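You operate a simulated robot arm through the tools that you are given. There is no shell and no other tool. Be economical: measure what you need, move in short steps, check, and stop when the job is done.

Carry out the task below with a simulated two-armed robot. There is one attempt and no reset: what you move stays moved.

Task
Pick up the C nozzle from the top of the tube bench with one hand, pass it to the other hand and put it on the top of the packing bench. Set down upright: nozzle.

The check looks at the end state, three seconds after you hand in, the way a careful person would. Anything else that was tipped, shoved, dropped, spilled or broken makes it a failure.

Robot
Two 7-joint arms with two-finger parallel grippers on one trunk, on a base that drives. Base frame: it is fixed to the floor where the robot stands at the start and does not move with it; the origin is under the middle of the robot, x ahead of it, y to its left, z up. Lengths are in m, angles in rad, forces in N, time in s.
The left shoulder is at the start at [0.08, 0.131, 0.947], the right one opposite. With the tool pointing down near the work surface each hand reaches from about 0.4 to 0.86 m from the robot's upright axis, wherever it stands, measured 20 degrees to its own side. Places, roughly: nozzle [1.5, 0, 1]; top of the packing bench [3.1, -1.9, 0.8]. Payload 1.57 kg a hand.
Tool frame (each hand has its own): the origin (TCP) lies between the finger pads and is the grasp point; the fingertips stand 0.03 m ahead of it; z points along the fingers, y is the line along which they close. Largest opening 0.11 m; finger width 0.024, thickness 0.012; the body of the gripper, 0.048 by 0.112 m, starts 0.078 m behind the TCP.
Orientation is told as [roll, pitch, yaw] about the base's x, y, z axes, in that order, counted from this pose: with the fingers straight down and closing along the base's y, the tool's x points along the base's -x, its y along +y and its z along -z.

Tools
- The arms move only by the tool servo_tool. It takes "left_rows", "right_rows" or both (then of equal length, played together; a hand with none holds still); each is a list of rows, each a list of 3 entries, a list of its own where there are three numbers: the shift along the tool's x, y, z in units of 300 mm (1.0 is 300 mm), then the turn, a rotation vector about the tool's x, y, z in units of 60 degrees (1.0 is 60 degrees), then the finger opening in m, from 0 to 0.11. In form: [[[dx, dy, dz], [wx, wy, wz], gripper], ...]. A call has 1 to 10 rows; each row is the pose to reach, as a shift and turn from the pose commanded when the call began, along the tool's axes at that moment. A call with a number of a shift or a turn outside -1 to 1 is refused whole. A row lasts 0.2 s, in which the tool goes at most 0.05 m and 0.15 rad; a call with a longer step from one row to the next is refused whole, and so is a gripper value outside its range. Where a pose cannot be reached the arm comes as near as it can. A force on the tool above 40 N (or 10 N above the force at the start of the call, whichever is more), or a blocked arm, ends the call early, and 0.2 s more pass. The fingers move at their own pace (about 0.108 m/s each) and stop on an object; they squeeze with about 26 N. The grip force told is the motor's: it shows also when the fingers shut on nothing. Time passes only in rows, and 0.2 s behind the last, so rows that repeat a pose let the fingers close. It gives the time, the measured TCP pose, the force on the tool (base axes), the opening and the grip force at its end, in the units of the frame above (readings bear some noise), with the torque about the TCP (base axes, N m) and any sound that the robot's microphone picked up.
- Cameras (640 x 400 px; columns grow to the right, rows downward): "scene" is now at [-0.0353, 0.0177, 1.4462]; the picture's right is [0.10, -0.99, 0.00], its down [-0.42, -0.04, -0.90] and it looks along [0.90, 0.09, -0.43] (base axes); focal length 273 px, centre (320, 200). "left" rides on the left gripper at [0.07, -0.016, -0.141] in its tool frame; the picture's right is [0.23, 0.97, 0.00], its down [-0.86, 0.20, -0.48] and it looks along [-0.47, 0.11, 0.88] (tool axes); focal length 222 px, centre (320, 200). "right" rides on the right gripper at [0.07, 0.016, -0.141] in its tool frame; the picture's right is [-0.23, 0.97, 0.00], its down [-0.86, -0.20, -0.48] and it looks along [-0.47, -0.11, 0.88] (tool axes); focal length 222 px, centre (320, 200). There is no depth. A picture from a camera that has moved, and an enlarged one, comes with that camera's place and axes in the base frame and with its lens. The place of the scene camera against the robot may be out by one fixed shift of up to 0.025 m in any direction.
- grab_frame(camera): a new picture of that camera. It takes no simulated time.
- drive_base(legs): drives the robot by 1 to 6 legs, each [ahead, left, turn to the left] in m, m and rad, along the robot's own axes; the way and the turn of a leg run together, so that a leg with both is an arc; at most 1.5 m and 3.142 rad a leg. The arms and the cameras ride along, it lands a little off, and it stops where it bumps. It gives what a move gives.
- head_to(pan, tilt): turns the head with the scene camera to pan (to the left, within 1.902 rad either way) and tilt (down, from -0.506 to 1.204), counted from straight ahead of the robot. It gives what a move gives.
- close_up(camera, box): a new picture of the part [left, top, right, bottom] of that camera's present view, enlarged. It takes no simulated time.
- sign_off(): hands the job in; it is judged then, once.

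Go step by step. Nothing tells you exact positions but the pictures and the camera data: compare them with the known pose of the tool, close in by small moves and look again before you grip or let go. The budget is 120 turns and 88 pictures, counting those below and the enlarged ones. Unless the task says otherwise, let go and move clear before handing in, and close with one line.

The tools are called by a JSON object that holds its "name" and its "arguments". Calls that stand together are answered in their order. servo_tool: Moves the arms, as the interface text tells. Its arguments: {"type":"object","properties":{"left_rows":{"type":"array"},"right_rows":{"type":"array"}},"required":[]} The other tools are called the same way: drive_base (legs) drives the base; head_to (pan, tilt) turns the head that bears the scene camera; grab_frame (camera) takes a picture; close_up (camera, box) takes an enlarged picture of a part of a camera's view; sign_off () hands the job in.

At the start:

```text
time: 0.0
left_tcp_pos: [0.4575, 0.2301, 1.0948]
left_ee_rot: [0.0, 0.001, -0.001]
left_wrist_force: [0.4, -0.6, -0.3]
left_torque: [-0.03, 0.01, 0.01]
left_gripper_width: 0.1098
left_finger_force: 0.2
right_tcp_pos: [0.5155, -0.2208, 1.1074]
right_ee_rot: [0.0, 0.001, -0.001]
right_wrist_force: [0.1, -0.2, 0.1]
right_torque: [0.01, 0.0, -0.01]
right_gripper_width: 0.1101
right_finger_force: 0.1
robot x, y, heading: [0.0013, 0.0019, -0.002]
head pan, tilt: [0.099, 0.442]
```

scene: 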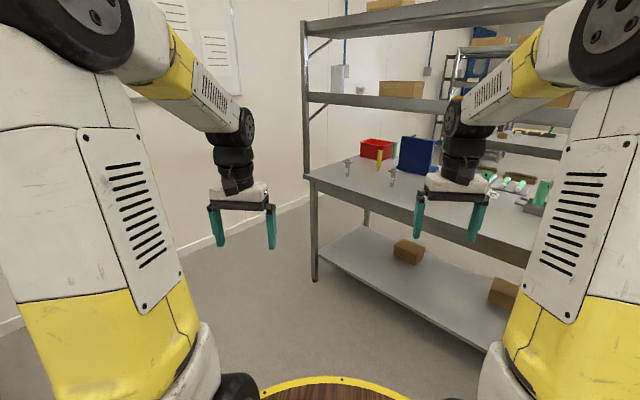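
right: 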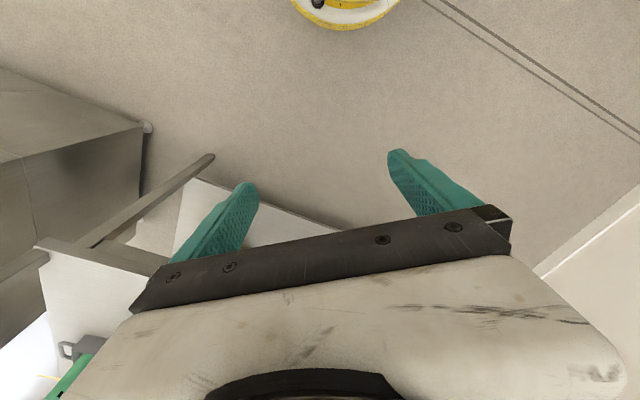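
left: 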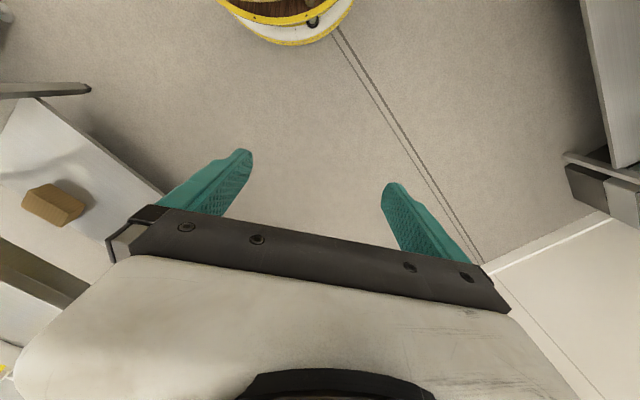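

I see a tube bench ahead with a shelf above, with small nozzles near its front edge. I'll enlarge the bench area to find the C nozzle.

{"name": "close_up", "arguments": {"camera": "scene", "box": [300, 120, 460, 220]}}

{"name": "close_up", "arguments": {"camera": "scene", "box": [440, 100, 600, 220]}}

```text
4.00 times, centred on (380, 170) of scene
camera zoom: at [-0.0353, 0.0177, 1.4462], right [0.1, -0.99, 0.0], down [-0.42, -0.04, -0.9], along [0.9, 0.09, -0.43], focal length 1093 px, centre (80, 320)
```

zoom: 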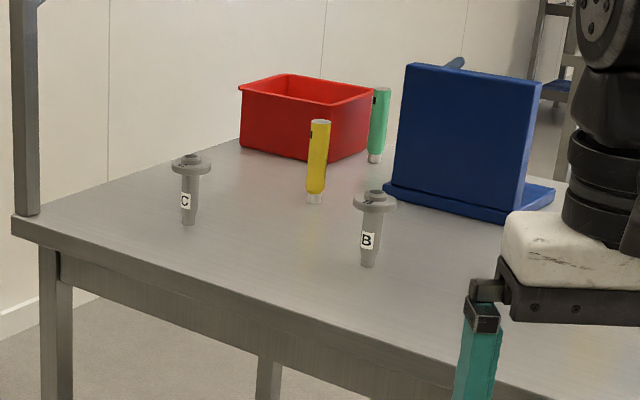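

```text
3.33 times, centred on (520, 160) of scene
camera zoom: at [-0.0353, 0.0177, 1.4462], right [0.1, -0.99, 0.0], down [-0.42, -0.04, -0.9], along [0.9, 0.09, -0.43], focal length 910 px, centre (-347, 333)
```

zoom: 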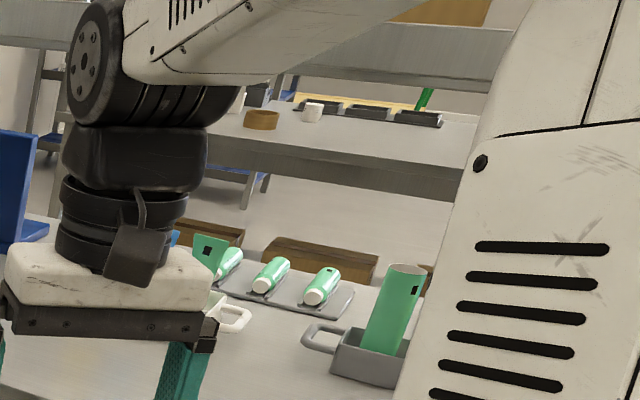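

The C nozzle stands upright (tip down) near the left front end of the bench, around (1.5, 0), and the bench edge is turned about -0.53 rad to me. I'll turn to face the bench and move partway.

{"name": "drive_base", "arguments": {"legs": [[0, 0, -0.535], [0.35, 0.5, 0]]}}

{"name": "head_to", "arguments": {"pan": 0.2, "tilt": 0.5}}

{"name": "grab_frame", "arguments": {"camera": "scene"}}

```text
time: 5.0
left_tcp_pos: [1.0678, 0.2213, 1.096]
left_ee_rot: [0.0, -0.002, -0.537]
left_wrist_force: [-0.4, -0.2, 0.8]
left_torque: [-0.02, 0.01, 0.01]
left_gripper_width: 0.1103
left_finger_force: 0.2
right_tcp_pos: [0.8866, -0.1956, 1.1087]
right_ee_rot: [0.001, 0.0, -0.538]
right_wrist_force: [0.3, -0.3, 0.0]
right_torque: [0.06, -0.02, -0.02]
right_gripper_width: 0.1099
right_finger_force: 0.0
robot x, y, heading: [0.558, 0.2566, -0.54]
head pan, tilt: [0.099, 0.442]
```

```text
time: 5.6
left_tcp_pos: [1.0671, 0.2216, 1.0957]
left_ee_rot: [-0.001, 0.0, -0.538]
left_wrist_force: [0.5, -0.6, -0.3]
left_torque: [-0.01, 0.01, -0.02]
left_gripper_width: 0.1098
left_finger_force: 0.1
right_tcp_pos: [0.8866, -0.1956, 1.108]
right_ee_rot: [-0.001, -0.002, -0.538]
right_wrist_force: [0.2, -0.1, -0.5]
right_torque: [-0.01, 0.03, 0.0]
right_gripper_width: 0.1102
right_finger_force: 0.1
robot x, y, heading: [0.5607, 0.2566, -0.538]
head pan, tilt: [0.201, 0.499]
```

```text
82 pictures are left
camera scene: at [0.536, 0.3079, 1.4408], right [-0.33, -0.94, 0.0], down [-0.45, 0.16, -0.88], along [0.83, -0.29, -0.48], focal length 273 px, centre (320, 200)
```

scene: 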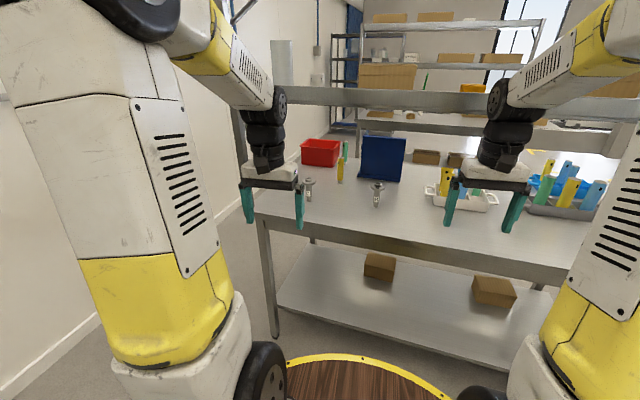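

I am now facing the bench. I'll enlarge the nozzle for a second bearing to triangulate it.

{"name": "close_up", "arguments": {"camera": "scene", "box": [240, 130, 400, 230]}}

```text
4.00 times, centred on (320, 180) of scene
camera zoom: at [0.536, 0.3079, 1.4408], right [-0.33, -0.94, 0.0], down [-0.45, 0.16, -0.88], along [0.83, -0.29, -0.48], focal length 1093 px, centre (320, 280)
```

zoom: 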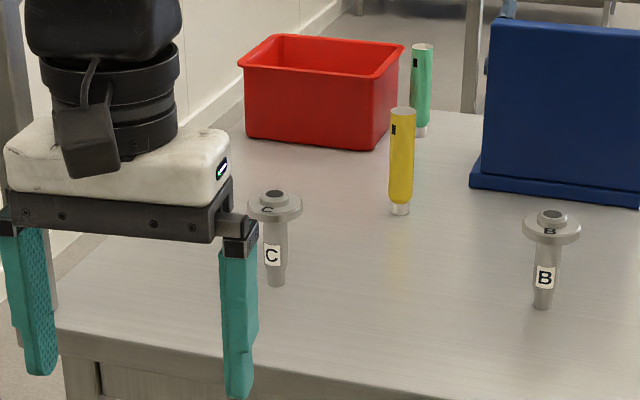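

Triangulation puts the C nozzle's foot at about (1.53, 0.01) with the bench top near z 0.87; it is ~0.10 tall with a flange of ~0.058 m on top. Plan: the left hand grips the body with the tool pitched forward, and the right hand takes the flange from above. I'll move closer first.

{"name": "drive_base", "arguments": {"legs": [[0.27, 0.06, 0]]}}

{"name": "servo_tool", "arguments": {"left_rows": [[[0, 0, 0], [0, -0.12, 0], 0.08], [[0, 0, 0], [0, -0.25, 0], 0.08], [[0, 0, 0], [0, -0.38, 0], 0.08], [[0, 0, 0], [0, -0.51, 0], 0.08], [[0, 0, 0], [0, -0.64, 0], 0.08], [[0, 0, 0], [0, -0.77, 0], 0.08], [[0, 0, 0], [0, -0.9, 0], 0.08], [[0, 0, 0], [0, -0.917, 0], 0.08]]}}

{"name": "head_to", "arguments": {"pan": 0.35, "tilt": 0.6}}

{"name": "grab_frame", "arguments": {"camera": "left"}}

{"name": "grab_frame", "arguments": {"camera": "scene"}}

```text
time: 7.4
left_tcp_pos: [1.2864, 0.148, 1.0972]
left_ee_rot: [-0.001, -0.004, -0.544]
left_wrist_force: [0.6, 0.6, -0.5]
left_torque: [0.05, 0.02, -0.03]
left_gripper_width: 0.11
left_finger_force: 0.1
right_tcp_pos: [1.0913, -0.2617, 1.1097]
right_ee_rot: [0.003, 0.016, -0.549]
right_wrist_force: [-0.4, -0.4, 0.9]
right_torque: [-0.02, 0.0, -0.01]
right_gripper_width: 0.1102
right_finger_force: 0.0
robot x, y, heading: [0.7781, 0.184, -0.54]
head pan, tilt: [0.201, 0.499]
stopped in leg 1: the robot was blocked; the commanded pose is now the measured one
```

```text
time: 9.2
left_tcp_pos: [1.3274, 0.1437, 1.1282]
left_ee_rot: [-0.004, -0.965, -0.541]
left_wrist_force: [0.6, -0.6, 0.2]
left_torque: [0.01, 0.02, 0.0]
left_gripper_width: 0.0799
left_finger_force: 0.0
left hand out of reach, approached as far as the arm can: row 6, 7, 8
right_tcp_pos: [1.0916, -0.2613, 1.1084]
right_ee_rot: [0.002, 0.017, -0.547]
right_wrist_force: [0.0, -0.5, -0.1]
right_torque: [-0.02, -0.03, 0.01]
right_gripper_width: 0.1104
right_finger_force: 0.1
robot x, y, heading: [0.7836, 0.1839, -0.543]
head pan, tilt: [0.201, 0.499]
```

```text
time: 9.9
left_tcp_pos: [1.3262, 0.1433, 1.1281]
left_ee_rot: [-0.002, -0.964, -0.541]
left_wrist_force: [0.4, -0.9, -0.4]
left_torque: [-0.02, -0.04, 0.0]
left_gripper_width: 0.0802
left_finger_force: 0.1
right_tcp_pos: [1.0923, -0.2617, 1.1096]
right_ee_rot: [0.001, 0.016, -0.548]
right_wrist_force: [0.7, 0.3, 0.3]
right_torque: [0.02, 0.02, 0.02]
right_gripper_width: 0.1099
right_finger_force: 0.1
robot x, y, heading: [0.7782, 0.1829, -0.54]
head pan, tilt: [0.351, 0.6]
```

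```text
80 pictures are left
camera left: at [1.1847, 0.2098, 1.1518], right [0.39, 0.9, -0.19], down [0.18, 0.12, 0.98], along [0.9, -0.42, -0.12], focal length 222 px, centre (320, 200)
```

left: 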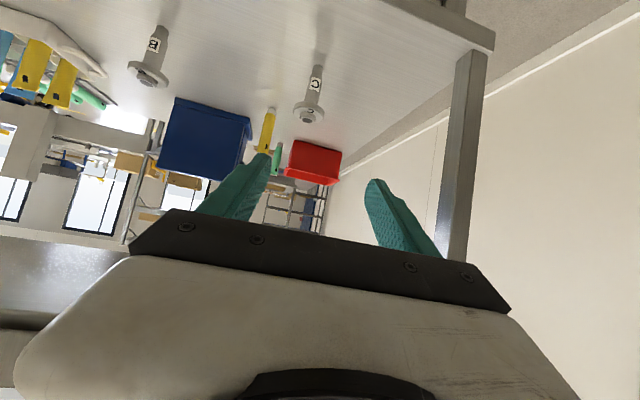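

```text
79 pictures are left
camera scene: at [0.7555, 0.2532, 1.4314], right [-0.19, -0.98, 0.0], down [-0.55, 0.1, -0.83], along [0.81, -0.16, -0.56], focal length 273 px, centre (320, 200)
```

scene: 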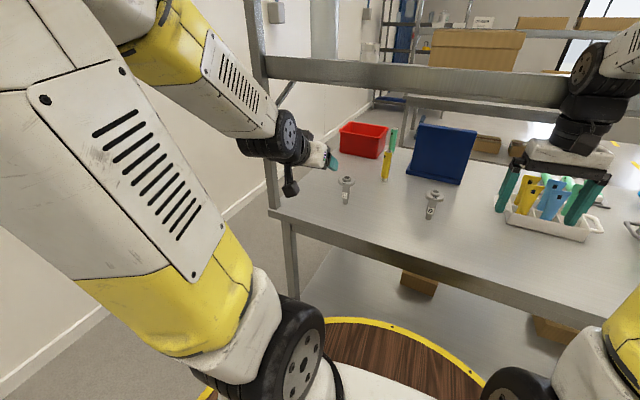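

The drive stopped on a bump, most likely the right wrist against the shelf front edge. I'll back off slightly, tuck the right hand back, and look closely.

{"name": "drive_base", "arguments": {"legs": [[-0.04, 0, 0]]}}

{"name": "servo_tool", "arguments": {"right_rows": [[[0.12, 0, 0], [0, 0, 0], 0.11], [[0.25, 0, 0], [0, 0, 0], 0.11], [[0.3, 0, 0], [0, 0, 0], 0.11]]}}

{"name": "close_up", "arguments": {"camera": "left", "box": [240, 20, 400, 120]}}

{"name": "grab_frame", "arguments": {"camera": "scene"}}

```text
time: 10.8
left_tcp_pos: [1.2979, 0.1611, 1.1271]
left_ee_rot: [0.0, -0.958, -0.541]
left_wrist_force: [0.1, -0.5, 0.5]
left_torque: [0.02, 0.01, -0.02]
left_gripper_width: 0.0799
left_finger_force: 0.0
right_tcp_pos: [1.064, -0.2462, 1.1049]
right_ee_rot: [0.002, 0.022, -0.547]
right_wrist_force: [0.4, -0.5, 0.4]
right_torque: [0.02, 0.01, 0.01]
right_gripper_width: 0.1101
right_finger_force: 0.1
robot x, y, heading: [0.7465, 0.2043, -0.544]
head pan, tilt: [0.351, 0.6]
```

```text
time: 11.6
left_tcp_pos: [1.298, 0.1618, 1.1266]
left_ee_rot: [0.002, -0.958, -0.541]
left_wrist_force: [1.1, 0.4, 0.0]
left_torque: [-0.01, 0.01, 0.0]
left_gripper_width: 0.0801
left_finger_force: 0.1
right_tcp_pos: [0.9866, -0.1976, 1.108]
right_ee_rot: [0.003, 0.02, -0.547]
right_wrist_force: [0.2, 0.9, 0.0]
right_torque: [0.03, 0.04, 0.0]
right_gripper_width: 0.1102
right_finger_force: 0.0
robot x, y, heading: [0.7458, 0.2028, -0.539]
head pan, tilt: [0.351, 0.6]
```

```text
4.00 times, centred on (320, 70) of left
camera zoom: at [1.1553, 0.227, 1.1502], right [0.39, 0.9, -0.19], down [0.19, 0.12, 0.97], along [0.9, -0.42, -0.12], focal length 888 px, centre (320, 720)
```

zoom: 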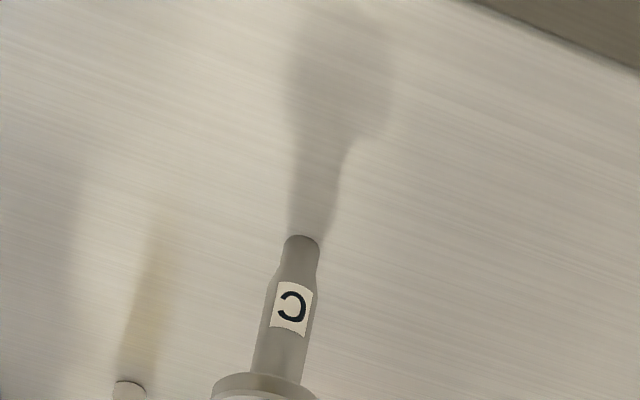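

```text
77 pictures are left
camera scene: at [0.7272, 0.2693, 1.4317], right [-0.19, -0.98, 0.0], down [-0.56, 0.11, -0.82], along [0.81, -0.16, -0.57], focal length 273 px, centre (320, 200)
```

scene: 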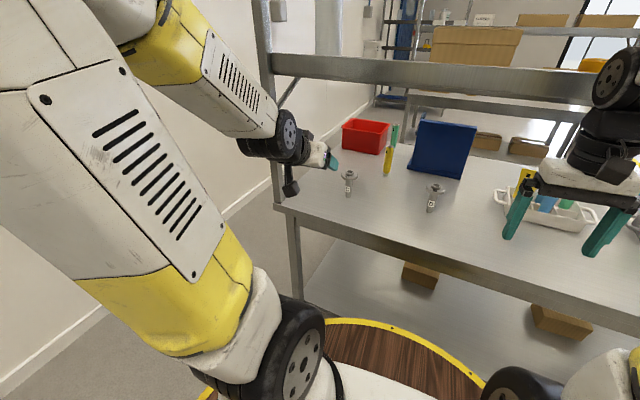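

Nothing was disturbed, and the left hand camera gives the nozzle foot near (1.51, 0.0). I'll bring the left hand down to a stand-off about 0.11 m in front of it and look again.

{"name": "servo_tool", "arguments": {"left_rows": [[[0.02, -0.02, 0.143], [0, 0, 0], 0.08], [[0.04, -0.04, 0.286], [0, 0, 0], 0.08], [[0.06, -0.06, 0.428], [0, 0, 0], 0.08], [[0.08, -0.08, 0.57], [0, 0, 0], 0.08], [[0.099, -0.1, 0.713], [0, 0, 0], 0.08], [[0.099, -0.1, 0.713], [0, 0, 0], 0.08]]}}

{"name": "grab_frame", "arguments": {"camera": "left"}}

{"name": "grab_frame", "arguments": {"camera": "scene"}}

```text
time: 13.0
left_tcp_pos: [1.4176, 0.0529, 0.9787]
left_ee_rot: [-0.002, -0.961, -0.541]
left_wrist_force: [-0.4, 0.5, 0.0]
left_torque: [-0.03, 0.02, 0.01]
left_gripper_width: 0.0798
left_finger_force: 0.2
right_tcp_pos: [0.9875, -0.1972, 1.1078]
right_ee_rot: [0.001, 0.022, -0.547]
right_wrist_force: [0.0, -0.2, -0.4]
right_torque: [0.01, -0.01, 0.01]
right_gripper_width: 0.1098
right_finger_force: 0.1
robot x, y, heading: [0.7468, 0.2049, -0.544]
head pan, tilt: [0.351, 0.6]
```

```text
76 pictures are left
camera left: at [1.2756, 0.1184, 1.0033], right [0.39, 0.9, -0.19], down [0.19, 0.12, 0.97], along [0.9, -0.42, -0.12], focal length 222 px, centre (320, 200)
```

left: 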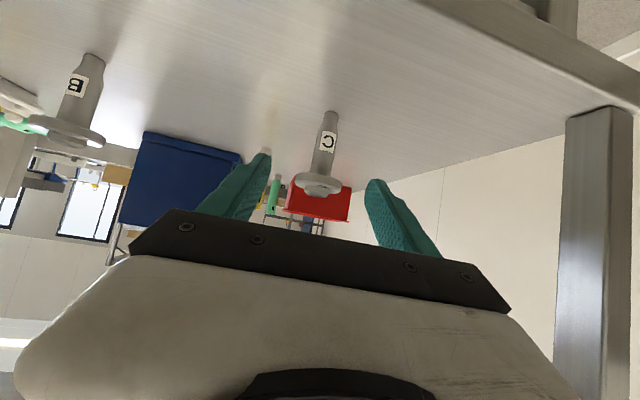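

```text
75 pictures are left
camera scene: at [0.727, 0.2694, 1.4317], right [-0.19, -0.98, 0.0], down [-0.55, 0.11, -0.82], along [0.81, -0.16, -0.57], focal length 273 px, centre (320, 200)
```

scene: 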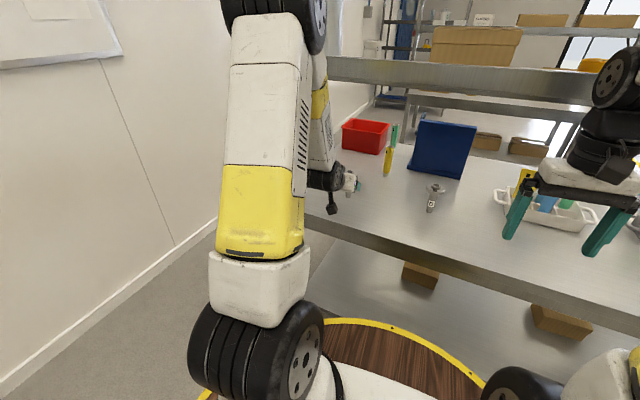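

The nozzle lies between the fingers in the left view. I'll enlarge it to triangulate with the earlier view.

{"name": "close_up", "arguments": {"camera": "left", "box": [240, 100, 400, 200]}}

```text
4.00 times, centred on (320, 150) of left
camera zoom: at [1.2756, 0.1184, 1.0033], right [0.39, 0.9, -0.19], down [0.19, 0.12, 0.97], along [0.9, -0.42, -0.12], focal length 888 px, centre (320, 400)
```

zoom: 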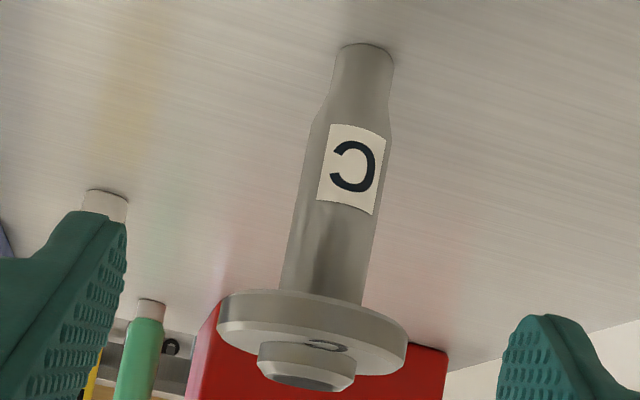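

Foot at about (1.51, 0.00, 0.866), body diameter ~0.0235, flange at z ≈ 0.95. Moving in along the tool axis with fingers open at 0.08.

{"name": "servo_tool", "arguments": {"left_rows": [[[-0.002, 0.002, 0.11], [0, 0, 0], 0.08], [[-0.004, 0.004, 0.22], [0, 0, 0], 0.08], [[-0.006, 0.006, 0.33], [0, 0, 0], 0.08], [[-0.008, 0.007, 0.428], [0, 0, 0], 0.08], [[-0.008, 0.007, 0.428], [0, 0, 0], 0.08]]}}

{"name": "grab_frame", "arguments": {"camera": "left"}}

```text
time: 14.2
left_tcp_pos: [1.5106, -0.0007, 0.9071]
left_ee_rot: [-0.001, -0.959, -0.542]
left_wrist_force: [-0.8, 0.1, -0.5]
left_torque: [0.0, -0.03, 0.02]
left_gripper_width: 0.08
left_finger_force: 0.1
right_tcp_pos: [0.987, -0.1982, 1.1076]
right_ee_rot: [0.001, 0.02, -0.547]
right_wrist_force: [0.5, -0.4, 0.7]
right_torque: [-0.02, -0.01, 0.02]
right_gripper_width: 0.1103
right_finger_force: 0.0
robot x, y, heading: [0.7467, 0.2046, -0.546]
head pan, tilt: [0.351, 0.6]
```

```text
73 pictures are left
camera left: at [1.368, 0.0665, 0.9307], right [0.39, 0.9, -0.19], down [0.19, 0.12, 0.97], along [0.9, -0.42, -0.12], focal length 222 px, centre (320, 200)
```

left: 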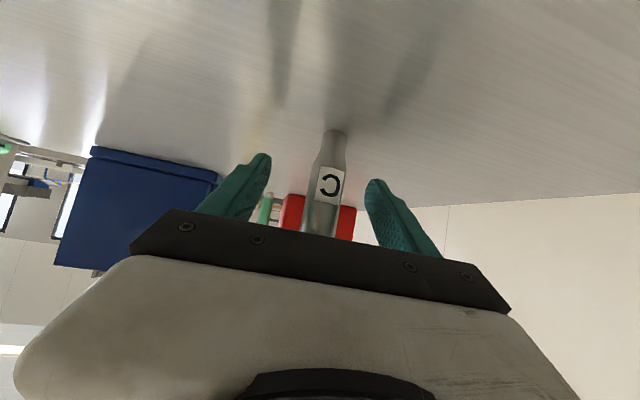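

The body is between the fingers, about 3 mm left of centre. I'll shift left 3 mm and close.

{"name": "servo_tool", "arguments": {"left_rows": [[[0, 0.01, 0], [0, 0, 0], 0.08], [[0, 0.01, 0], [0, 0, 0], 0.05], [[0, 0.01, 0], [0, 0, 0], 0.03], [[0, 0.01, 0], [0, 0, 0], 0.02], [[0, 0.01, 0], [0, 0, 0], 0.01], [[0, 0.01, 0], [0, 0, 0], 0.0], [[0, 0.01, 0], [0, 0, 0], 0.0]]}}

{"name": "grab_frame", "arguments": {"camera": "left"}}

```text
time: 15.8
left_tcp_pos: [1.512, 0.004, 0.9061]
left_ee_rot: [-0.001, -0.959, -0.542]
left_wrist_force: [1.3, 0.7, 0.1]
left_torque: [-0.01, -0.03, -0.02]
left_gripper_width: 0.0256
left_finger_force: 25.8
right_tcp_pos: [0.9869, -0.1968, 1.1082]
right_ee_rot: [0.002, 0.022, -0.546]
right_wrist_force: [0.9, -0.2, 0.6]
right_torque: [-0.03, -0.01, 0.02]
right_gripper_width: 0.1099
right_finger_force: 0.1
robot x, y, heading: [0.747, 0.2054, -0.542]
head pan, tilt: [0.351, 0.6]
```

```text
72 pictures are left
camera left: at [1.3695, 0.0695, 0.9306], right [0.39, 0.9, -0.19], down [0.19, 0.12, 0.97], along [0.9, -0.42, -0.12], focal length 222 px, centre (320, 200)
```

left: 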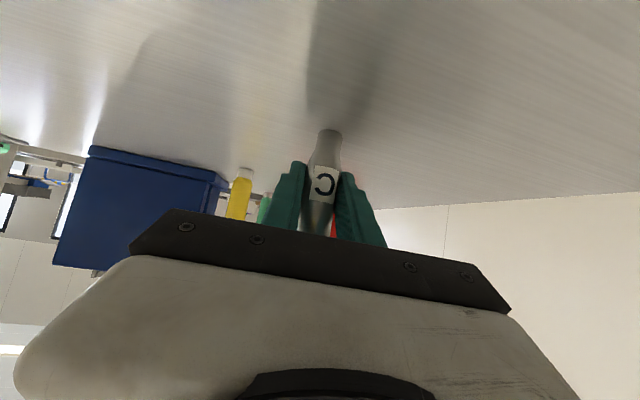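

The body is gripped (0.0256 m, 26 N). I'll lift 0.08 m straight up, then drive back clear of the bench.

{"name": "servo_tool", "arguments": {"left_rows": [[[-0.055, 0, -0.038], [0, 0, 0], 0.0], [[-0.11, 0, -0.077], [0, 0, 0], 0.0], [[-0.164, 0, -0.115], [0, 0, 0], 0.0], [[-0.218, 0, -0.153], [0, 0, 0], 0.0], [[-0.218, 0, -0.153], [0, 0, 0], 0.0]]}}

{"name": "drive_base", "arguments": {"legs": [[-0.45, 0, 0]]}}

{"name": "head_to", "arguments": {"pan": 0.2, "tilt": 0.6}}

{"name": "grab_frame", "arguments": {"camera": "scene"}}

{"name": "grab_frame", "arguments": {"camera": "left"}}

```text
time: 17.0
left_tcp_pos: [1.5103, 0.0015, 0.9873]
left_ee_rot: [0.0, -0.957, -0.543]
left_wrist_force: [-0.1, 0.9, -2.4]
left_torque: [0.01, 0.03, -0.01]
left_gripper_width: 0.0255
left_finger_force: 25.9
right_tcp_pos: [0.988, -0.1975, 1.1073]
right_ee_rot: [0.002, 0.022, -0.546]
right_wrist_force: [0.5, 0.9, -0.4]
right_torque: [0.02, -0.02, 0.03]
right_gripper_width: 0.1098
right_finger_force: 0.0
robot x, y, heading: [0.7485, 0.2052, -0.54]
head pan, tilt: [0.351, 0.6]
```

```text
time: 19.7
left_tcp_pos: [1.123, 0.2353, 0.9864]
left_ee_rot: [0.001, -0.958, -0.542]
left_wrist_force: [0.3, 0.0, -3.0]
left_torque: [-0.01, 0.02, 0.01]
left_gripper_width: 0.0253
left_finger_force: 25.7
right_tcp_pos: [0.6006, 0.0342, 1.1081]
right_ee_rot: [0.002, 0.021, -0.546]
right_wrist_force: [0.9, -0.7, -0.5]
right_torque: [-0.01, 0.0, 0.01]
right_gripper_width: 0.1099
right_finger_force: 0.1
robot x, y, heading: [0.3601, 0.4371, -0.544]
head pan, tilt: [0.351, 0.6]
```

```text
time: 20.4
left_tcp_pos: [1.1245, 0.2361, 0.9863]
left_ee_rot: [0.001, -0.959, -0.54]
left_wrist_force: [0.4, 0.3, -3.1]
left_torque: [0.01, 0.01, -0.02]
left_gripper_width: 0.0255
left_finger_force: 25.7
right_tcp_pos: [0.6018, 0.0361, 1.1073]
right_ee_rot: [0.0, 0.021, -0.546]
right_wrist_force: [-0.1, -0.1, 0.5]
right_torque: [-0.04, -0.02, -0.01]
right_gripper_width: 0.1098
right_finger_force: 0.1
robot x, y, heading: [0.3622, 0.4371, -0.54]
head pan, tilt: [0.201, 0.6]
```

```text
71 pictures are left
camera scene: at [0.337, 0.4885, 1.4317], right [-0.33, -0.94, 0.0], down [-0.53, 0.19, -0.82], along [0.78, -0.27, -0.57], focal length 273 px, centre (320, 200)
```

scene: 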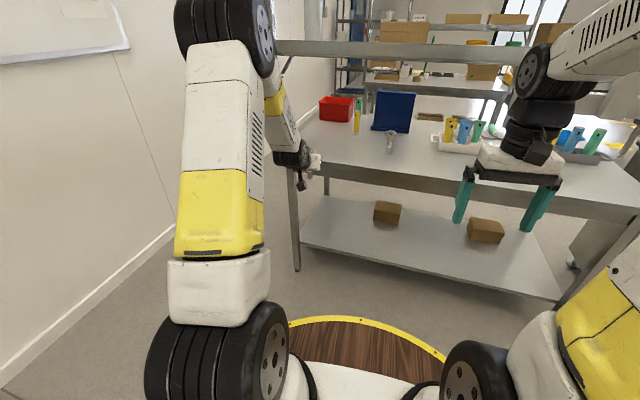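

```text
70 pictures are left
camera left: at [0.9825, 0.302, 1.0107], right [0.39, 0.9, -0.19], down [0.19, 0.12, 0.97], along [0.9, -0.41, -0.12], focal length 222 px, centre (320, 200)
```

left: 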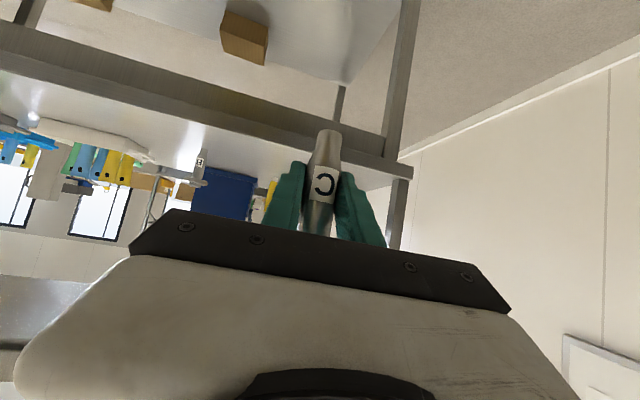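

The nozzle is safely in the left hand and away from the bench. Next I'll bring it toward the middle in front of me for the handover.

{"name": "servo_tool", "arguments": {"left_rows": [[[0.035, -0.095, -0.05], [0, 0, 0], 0.0], [[0.07, -0.19, -0.1], [0, 0, 0], 0.0], [[0.105, -0.285, -0.15], [0, 0, 0], 0.0], [[0.14, -0.38, -0.2], [0, 0, 0], 0.0], [[0.175, -0.475, -0.25], [0, 0, 0], 0.0], [[0.21, -0.567, -0.3], [0, 0, 0], 0.0], [[0.21, -0.567, -0.3], [0, 0, 0], 0.0]]}}

{"name": "head_to", "arguments": {"pan": 0.0, "tilt": 0.7}}

{"name": "grab_frame", "arguments": {"camera": "scene"}}

{"name": "grab_frame", "arguments": {"camera": "right"}}

```text
time: 22.0
left_tcp_pos: [0.941, 0.1474, 0.9866]
left_ee_rot: [0.0, -0.958, -0.54]
left_wrist_force: [0.4, -1.3, -2.5]
left_torque: [-0.01, 0.0, 0.0]
left_gripper_width: 0.0254
left_finger_force: 26.9
right_tcp_pos: [0.601, 0.0359, 1.1079]
right_ee_rot: [0.002, 0.022, -0.545]
right_wrist_force: [-1.1, 0.5, 0.8]
right_torque: [-0.01, 0.04, 0.01]
right_gripper_width: 0.1099
right_finger_force: 0.1
robot x, y, heading: [0.3605, 0.4366, -0.541]
head pan, tilt: [0.201, 0.6]
```

```text
time: 22.7
left_tcp_pos: [0.9418, 0.1475, 0.9869]
left_ee_rot: [0.0, -0.958, -0.541]
left_wrist_force: [0.1, -0.3, -2.7]
left_torque: [0.0, 0.02, -0.02]
left_gripper_width: 0.0254
left_finger_force: 25.4
right_tcp_pos: [0.6012, 0.0353, 1.1074]
right_ee_rot: [0.001, 0.021, -0.544]
right_wrist_force: [0.4, 0.3, 0.7]
right_torque: [0.0, 0.02, 0.03]
right_gripper_width: 0.1101
right_finger_force: 0.1
robot x, y, heading: [0.3598, 0.4377, -0.538]
head pan, tilt: [0.0, 0.7]
```

```text
69 pictures are left
camera scene: at [0.3264, 0.4742, 1.4231], right [-0.51, -0.86, 0.0], down [-0.55, 0.33, -0.77], along [0.66, -0.39, -0.64], focal length 273 px, centre (320, 200)
```

scene: 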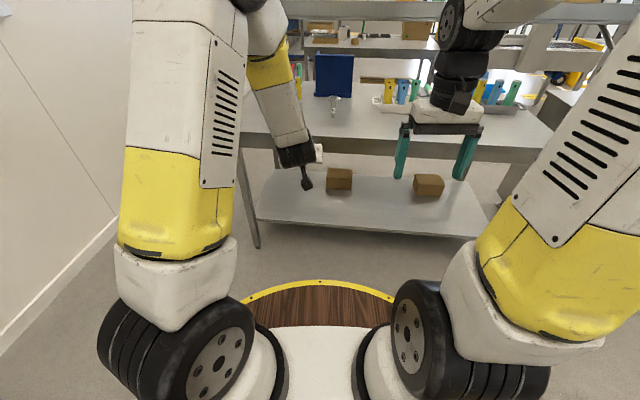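

```text
68 pictures are left
camera right: at [0.5526, 0.0835, 1.2521], right [0.7, 0.71, 0.0], down [0.64, -0.62, 0.46], along [0.33, -0.32, -0.89], focal length 222 px, centre (320, 200)
```

right: 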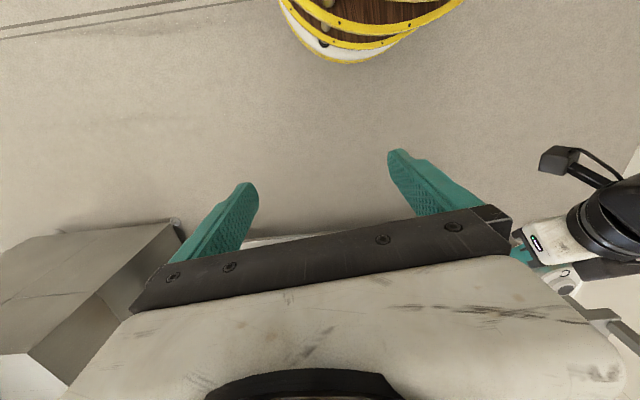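

The nozzle is held at (0.942, 0.148) with its flange near z 1.03. I'll bring the right hand forward above that height but stop short of it to the right, and check.

{"name": "servo_tool", "arguments": {"right_rows": [[[-0.12, 0.08, -0.067], [0, -0.02, 0], 0.08], [[-0.25, 0.16, -0.067], [0, -0.02, 0], 0.08], [[-0.38, 0.24, -0.067], [0, -0.02, 0], 0.08], [[-0.51, 0.32, -0.067], [0, -0.02, 0], 0.08], [[-0.64, 0.41, -0.067], [0, -0.02, 0], 0.08], [[-0.778, 0.5, -0.067], [0, -0.02, 0], 0.08], [[-0.778, 0.5, -0.067], [0, -0.02, 0], 0.08]]}}

{"name": "grab_frame", "arguments": {"camera": "scene"}}

{"name": "grab_frame", "arguments": {"camera": "right"}}

```text
time: 24.3
left_tcp_pos: [0.9418, 0.1474, 0.9862]
left_ee_rot: [0.001, -0.959, -0.541]
left_wrist_force: [0.0, -0.3, -1.5]
left_torque: [-0.02, -0.02, 0.01]
left_gripper_width: 0.0252
left_finger_force: 26.0
right_tcp_pos: [0.8803, 0.0423, 1.1246]
right_ee_rot: [0.002, 0.0, -0.545]
right_wrist_force: [-0.1, -0.2, -0.6]
right_torque: [-0.03, 0.02, 0.0]
right_gripper_width: 0.08
right_finger_force: 0.1
robot x, y, heading: [0.3625, 0.4382, -0.539]
head pan, tilt: [0.0, 0.7]
```

```text
67 pictures are left
camera scene: at [0.3265, 0.4742, 1.4231], right [-0.51, -0.86, 0.0], down [-0.55, 0.33, -0.76], along [0.66, -0.39, -0.64], focal length 273 px, centre (320, 200)
```

scene: 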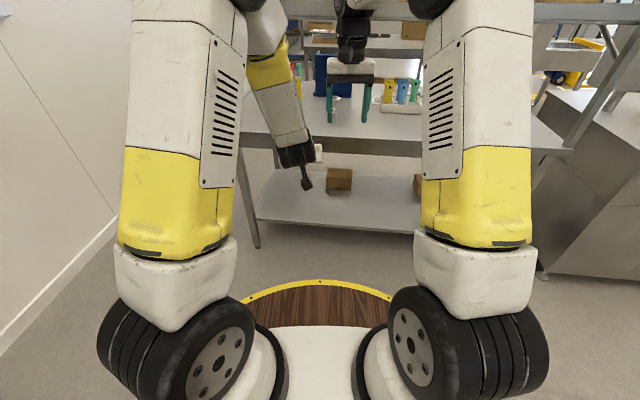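

```text
66 pictures are left
camera right: at [0.8293, 0.0922, 1.267], right [0.7, 0.71, 0.0], down [0.63, -0.61, 0.48], along [0.34, -0.33, -0.88], focal length 222 px, centre (320, 200)
```

right: 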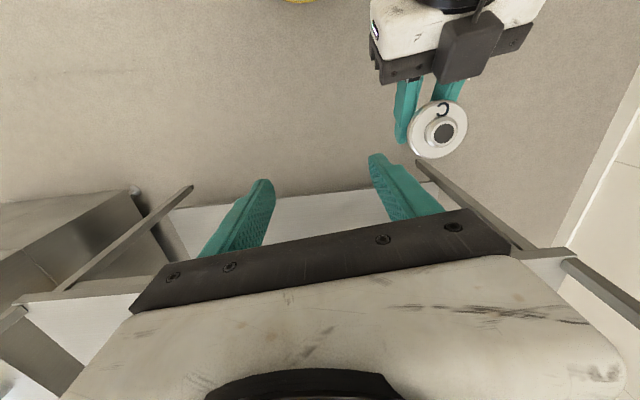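

The flange is visible and right where predicted. There's a black box on the left gripper, so I'll enlarge to judge clearance before going over it.

{"name": "close_up", "arguments": {"camera": "right", "box": [340, 0, 580, 170]}}

{"name": "close_up", "arguments": {"camera": "scene", "box": [220, 20, 420, 200]}}

```text
2.35 times, centred on (460, 85) of right
camera zoom: at [0.8293, 0.0922, 1.267], right [0.7, 0.71, 0.0], down [0.63, -0.61, 0.48], along [0.34, -0.33, -0.88], focal length 523 px, centre (-9, 471)
```

zoom: 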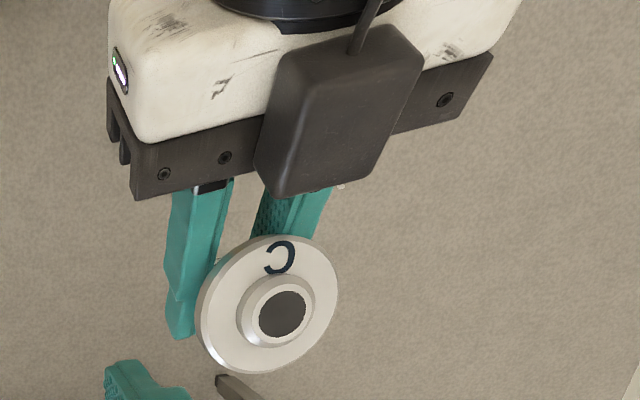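

```text
2.22 times, centred on (320, 110) of scene
camera zoom: at [0.3265, 0.4742, 1.4231], right [-0.51, -0.86, 0.0], down [-0.55, 0.33, -0.76], along [0.66, -0.39, -0.64], focal length 607 px, centre (320, 400)
```

zoom: 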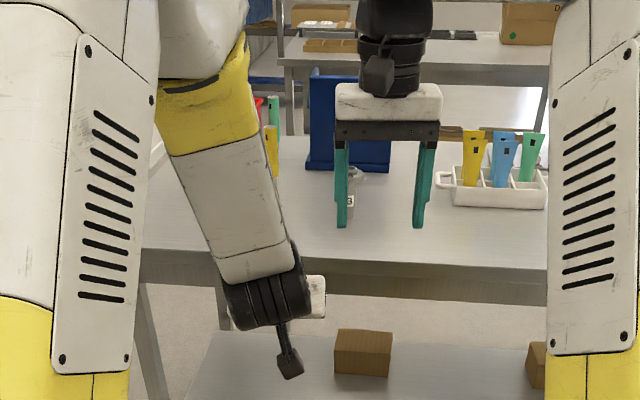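

I'll raise the right hand and shift left some, to get a second view of that box on the left gripper and judge how far it sticks up.

{"name": "servo_tool", "arguments": {"right_rows": [[[-0.06, 0.08, -0.12], [0, 0, 0], 0.08], [[-0.12, 0.2, -0.2], [0, 0, 0], 0.08], [[-0.12, 0.2, -0.2], [0, 0, 0], 0.08]]}}

{"name": "close_up", "arguments": {"camera": "right", "box": [280, 0, 520, 170]}}

```text
time: 25.1
left_tcp_pos: [0.9431, 0.1466, 0.9865]
left_ee_rot: [-0.001, -0.959, -0.54]
left_wrist_force: [1.3, 0.2, -2.8]
left_torque: [-0.01, 0.0, -0.02]
left_gripper_width: 0.0254
left_finger_force: 26.2
right_tcp_pos: [0.9418, 0.0738, 1.1848]
right_ee_rot: [0.002, 0.0, -0.546]
right_wrist_force: [-0.5, -0.3, 1.0]
right_torque: [0.01, 0.0, -0.01]
right_gripper_width: 0.0798
right_finger_force: 0.1
robot x, y, heading: [0.3622, 0.4357, -0.537]
head pan, tilt: [0.0, 0.7]
```

```text
2.35 times, centred on (400, 85) of right
camera zoom: at [0.8906, 0.1246, 1.3273], right [0.7, 0.71, 0.0], down [0.63, -0.62, 0.48], along [0.34, -0.33, -0.88], focal length 523 px, centre (132, 471)
```

zoom: 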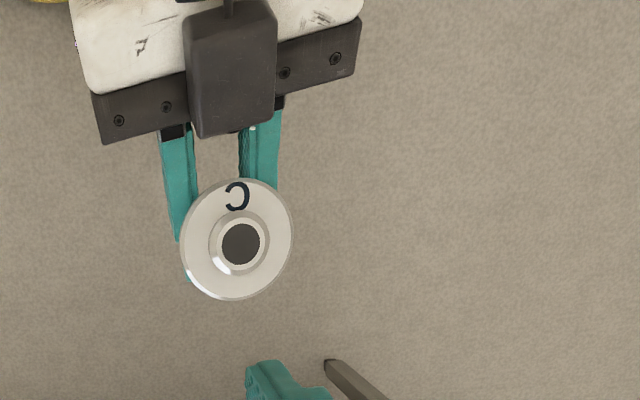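

The box's nearest corner is ~0.044 m behind the nozzle axis at z ≈ 1.08, so a straight vertical approach clears it. I'll move right above the flange, stopping with fingertips ~3 cm above it.

{"name": "servo_tool", "arguments": {"right_rows": [[[0.06, 0.105, 0], [0, 0, 0], 0.08], [[0.12, 0.211, 0.03], [0, 0, 0], 0.08], [[0.12, 0.211, 0.14], [0, 0, 0], 0.08], [[0.12, 0.211, 0.25], [0, 0, 0], 0.08], [[0.12, 0.211, 0.25], [0, 0, 0], 0.08]]}}

{"name": "grab_frame", "arguments": {"camera": "right"}}

{"name": "close_up", "arguments": {"camera": "scene", "box": [220, 20, 420, 200]}}

```text
time: 26.3
left_tcp_pos: [0.9418, 0.1477, 0.9863]
left_ee_rot: [0.001, -0.957, -0.54]
left_wrist_force: [0.1, 0.4, -2.2]
left_torque: [0.0, 0.04, -0.01]
left_gripper_width: 0.0252
left_finger_force: 26.2
right_tcp_pos: [0.9441, 0.1469, 1.1084]
right_ee_rot: [0.003, -0.002, -0.547]
right_wrist_force: [0.1, -0.7, 0.2]
right_torque: [-0.01, 0.0, -0.02]
right_gripper_width: 0.0801
right_finger_force: 0.0
robot x, y, heading: [0.3614, 0.4378, -0.541]
head pan, tilt: [0.0, 0.7]
```

```text
62 pictures are left
camera right: at [0.8923, 0.1973, 1.2514], right [0.7, 0.71, 0.0], down [0.63, -0.62, 0.48], along [0.34, -0.33, -0.88], focal length 222 px, centre (320, 200)
```

right: 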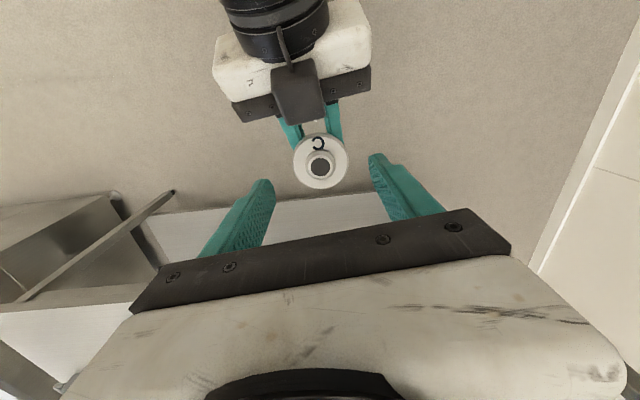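

```text
2.22 times, centred on (320, 110) of scene
camera zoom: at [0.3265, 0.4742, 1.4231], right [-0.51, -0.86, 0.0], down [-0.55, 0.33, -0.76], along [0.66, -0.39, -0.64], focal length 607 px, centre (320, 400)
```

zoom: 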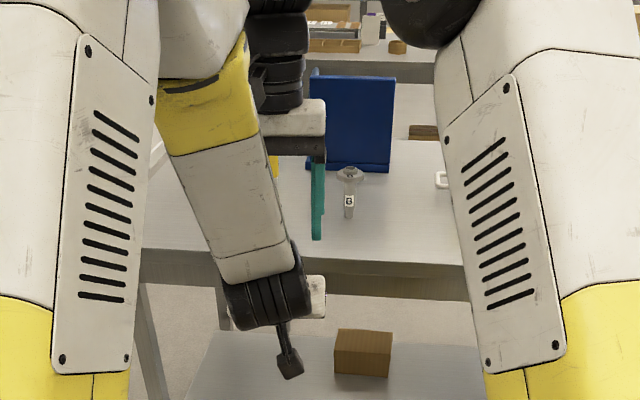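

Well aligned with clear surroundings. Descending 0.07 m so the pads straddle the flange.

{"name": "servo_tool", "arguments": {"right_rows": [[[0, 0, 0.08], [0, 0, 0], 0.08], [[0, 0, 0.16], [0, 0, 0], 0.08], [[0, 0, 0.235], [0, 0, 0], 0.08], [[0, 0, 0.235], [0, 0, 0], 0.08]]}}

{"name": "grab_frame", "arguments": {"camera": "right"}}

{"name": "grab_frame", "arguments": {"camera": "left"}}

```text
time: 27.3
left_tcp_pos: [0.9424, 0.1482, 0.9861]
left_ee_rot: [0.0, -0.957, -0.54]
left_wrist_force: [0.0, -0.2, -1.5]
left_torque: [-0.02, 0.01, 0.0]
left_gripper_width: 0.0253
left_finger_force: 26.1
right_tcp_pos: [0.9433, 0.1464, 1.0381]
right_ee_rot: [0.001, 0.0, -0.545]
right_wrist_force: [-0.4, -0.1, 0.1]
right_torque: [-0.02, 0.04, -0.01]
right_gripper_width: 0.0801
right_finger_force: 0.1
robot x, y, heading: [0.3633, 0.4369, -0.538]
head pan, tilt: [0.0, 0.7]
```

```text
60 pictures are left
camera right: at [0.8918, 0.1974, 1.1809], right [0.7, 0.71, 0.0], down [0.63, -0.62, 0.48], along [0.34, -0.33, -0.88], focal length 222 px, centre (320, 200)
```

right: 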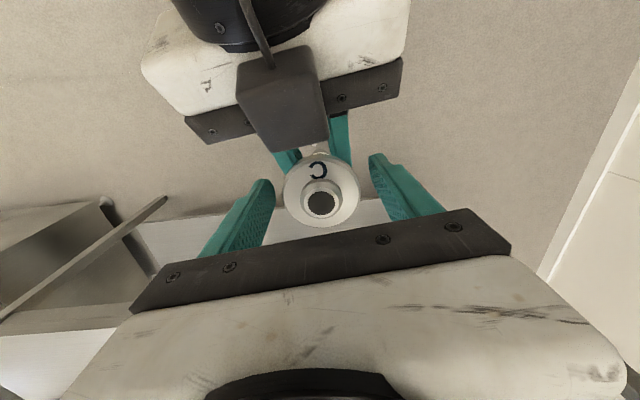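

```text
59 pictures are left
camera left: at [0.8002, 0.2134, 1.0111], right [0.39, 0.9, -0.19], down [0.19, 0.12, 0.97], along [0.9, -0.41, -0.12], focal length 222 px, centre (320, 200)
```

left: 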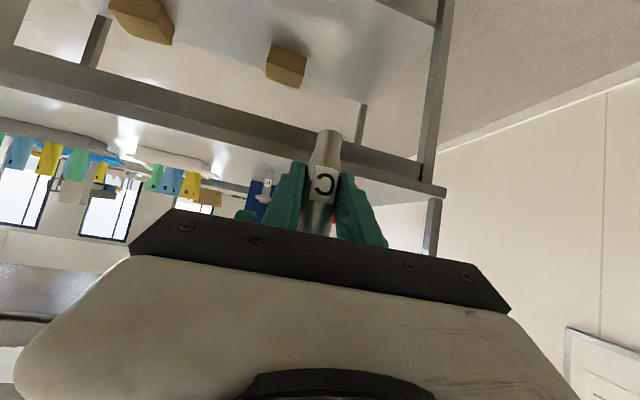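

The flange sits centred between the right fingers. Closing the right hand on it.

{"name": "servo_tool", "arguments": {"right_rows": [[[0, 0, 0], [0, 0, 0], 0.06], [[0, 0, 0], [0, 0, 0], 0.04], [[0, 0, 0], [0, 0, 0], 0.02], [[0, 0, 0], [0, 0, 0], 0.0], [[0, 0, 0], [0, 0, 0], 0.0]]}}

{"name": "grab_frame", "arguments": {"camera": "right"}}

```text
time: 28.5
left_tcp_pos: [0.9437, 0.1467, 0.9868]
left_ee_rot: [0.001, -0.958, -0.541]
left_wrist_force: [-0.3, 1.0, -1.0]
left_torque: [0.01, 0.05, -0.2]
left_gripper_width: 0.0252
left_finger_force: 25.6
right_tcp_pos: [0.9421, 0.1464, 1.0372]
right_ee_rot: [0.001, 0.0, -0.544]
right_wrist_force: [-0.6, -0.8, 1.0]
right_torque: [-0.06, -0.01, 0.19]
right_gripper_width: 0.0572
right_finger_force: 25.6
robot x, y, heading: [0.3624, 0.4384, -0.541]
head pan, tilt: [0.0, 0.7]
```

```text
58 pictures are left
camera right: at [0.8918, 0.1973, 1.1811], right [0.7, 0.71, 0.0], down [0.63, -0.61, 0.48], along [0.34, -0.33, -0.88], focal length 222 px, centre (320, 200)
```

right: 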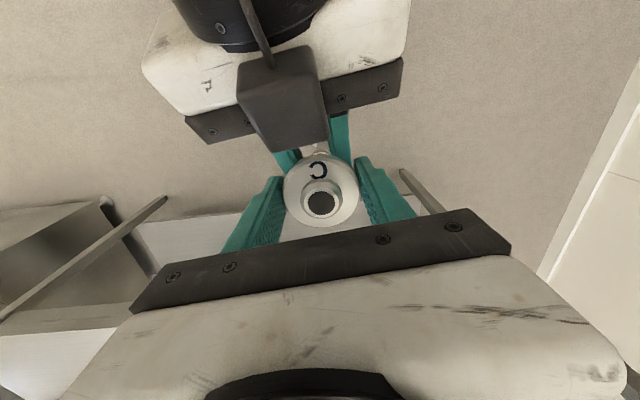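

Both hands hold the nozzle. I'll open the left fingers just a little, drop it 1 cm so it clears the right fingertips, open further, and check.

{"name": "servo_tool", "arguments": {"left_rows": [[[0, 0, 0], [0, 0, 0], 0.031], [[0, 0, 0], [0, 0, 0], 0.031], [[0.033, 0, 0.023], [0, 0, 0], 0.031], [[0.033, 0, 0.023], [0, 0, 0], 0.031], [[0.033, 0, 0.023], [0, 0, 0], 0.065], [[0.033, 0, 0.023], [0, 0, 0], 0.065]]}}

{"name": "grab_frame", "arguments": {"camera": "left"}}

{"name": "grab_frame", "arguments": {"camera": "right"}}

```text
time: 29.9
left_tcp_pos: [0.9415, 0.1465, 0.9745]
left_ee_rot: [0.0, -0.959, -0.541]
left_wrist_force: [-0.9, 0.3, 0.5]
left_torque: [-0.01, 0.01, 0.0]
left_gripper_width: 0.065
left_finger_force: 0.1
right_tcp_pos: [0.9424, 0.1477, 1.0399]
right_ee_rot: [0.001, 0.001, -0.547]
right_wrist_force: [0.5, 0.5, -2.5]
right_torque: [0.03, -0.01, 0.06]
right_gripper_width: 0.0566
right_finger_force: 26.2
robot x, y, heading: [0.3571, 0.4365, -0.534]
head pan, tilt: [0.0, 0.7]
```

```text
57 pictures are left
camera left: at [0.8002, 0.213, 0.9988], right [0.39, 0.9, -0.19], down [0.19, 0.12, 0.97], along [0.9, -0.41, -0.12], focal length 222 px, centre (320, 200)
```

left: 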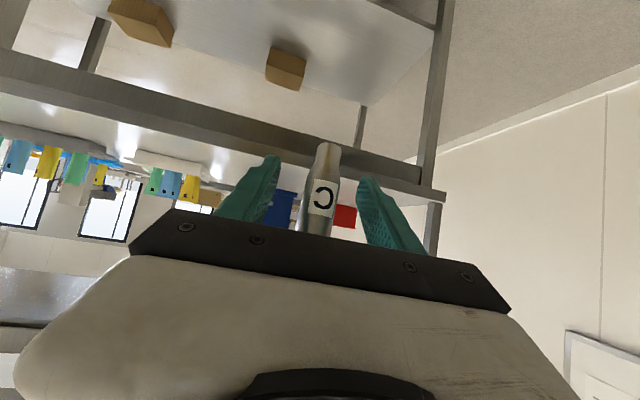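

```text
56 pictures are left
camera right: at [0.8918, 0.1975, 1.1812], right [0.7, 0.71, 0.0], down [0.63, -0.61, 0.48], along [0.34, -0.33, -0.88], focal length 222 px, centre (320, 200)
```

right: 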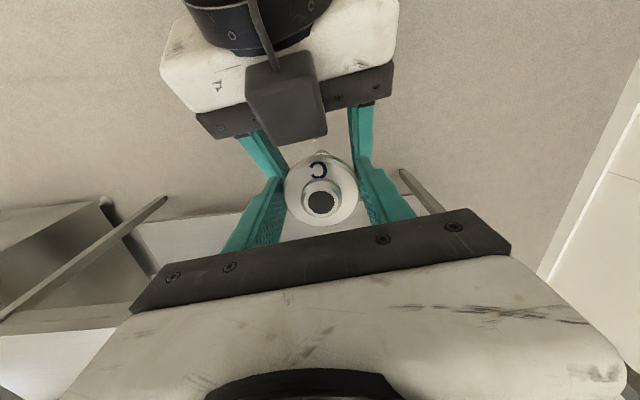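

The right hand alone now holds the nozzle. Withdrawing the left hand straight back, then out to the left.

{"name": "servo_tool", "arguments": {"left_rows": [[[0.062, 0, -0.089], [0, 0, 0], 0.07], [[0.124, 0, -0.178], [0, 0, 0], 0.07], [[0.187, 0, -0.267], [0, 0, 0], 0.07], [[0.249, 0, -0.355], [0, 0, 0], 0.07], [[0.249, 0.14, -0.355], [0, 0, 0], 0.07], [[0.249, 0.28, -0.355], [0, 0, 0], 0.07], [[0.249, 0.42, -0.355], [0, 0, 0], 0.07], [[0.249, 0.56, -0.355], [0, 0, 0], 0.07]]}}

{"name": "grab_frame", "arguments": {"camera": "left"}}

{"name": "grab_frame", "arguments": {"camera": "scene"}}

```text
time: 31.7
left_tcp_pos: [0.9559, 0.3472, 0.9795]
left_ee_rot: [-0.002, -0.96, -0.541]
left_wrist_force: [0.4, -0.4, 0.4]
left_torque: [0.05, -0.02, 0.03]
left_gripper_width: 0.07
left_finger_force: 0.0
left hand out of reach, approached as far as the arm can: row 4, 5, 6, 7, 8
right_tcp_pos: [0.9416, 0.1474, 1.038]
right_ee_rot: [0.003, -0.002, -0.547]
right_wrist_force: [-0.6, -0.4, -2.2]
right_torque: [0.04, 0.0, 0.03]
right_gripper_width: 0.0566
right_finger_force: 26.2
robot x, y, heading: [0.3609, 0.4353, -0.535]
head pan, tilt: [0.0, 0.7]
```

```text
55 pictures are left
camera left: at [0.8142, 0.4132, 1.0042], right [0.39, 0.9, -0.19], down [0.19, 0.12, 0.97], along [0.9, -0.41, -0.12], focal length 222 px, centre (320, 200)
```

left: 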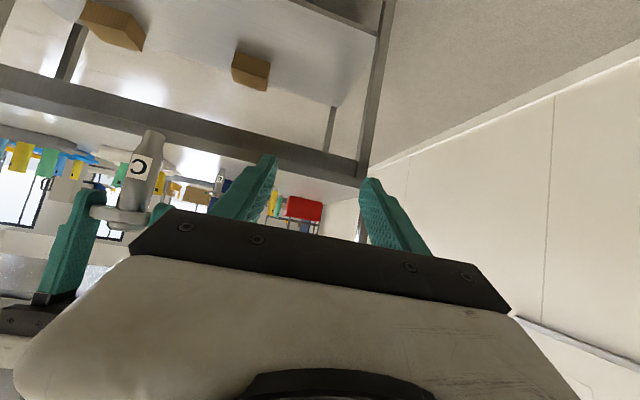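

```text
54 pictures are left
camera scene: at [0.3264, 0.4738, 1.4231], right [-0.51, -0.86, 0.0], down [-0.55, 0.33, -0.76], along [0.66, -0.39, -0.64], focal length 273 px, centre (320, 200)
```

scene: 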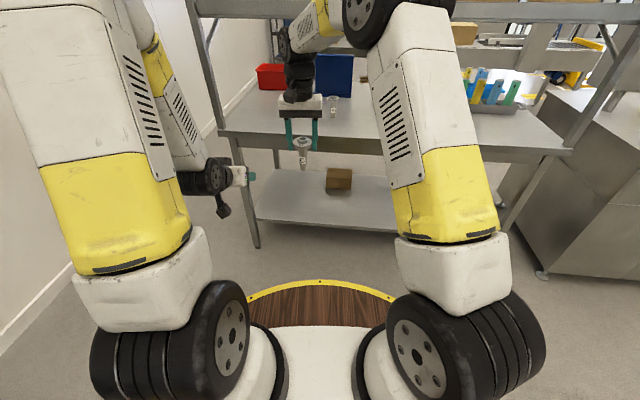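

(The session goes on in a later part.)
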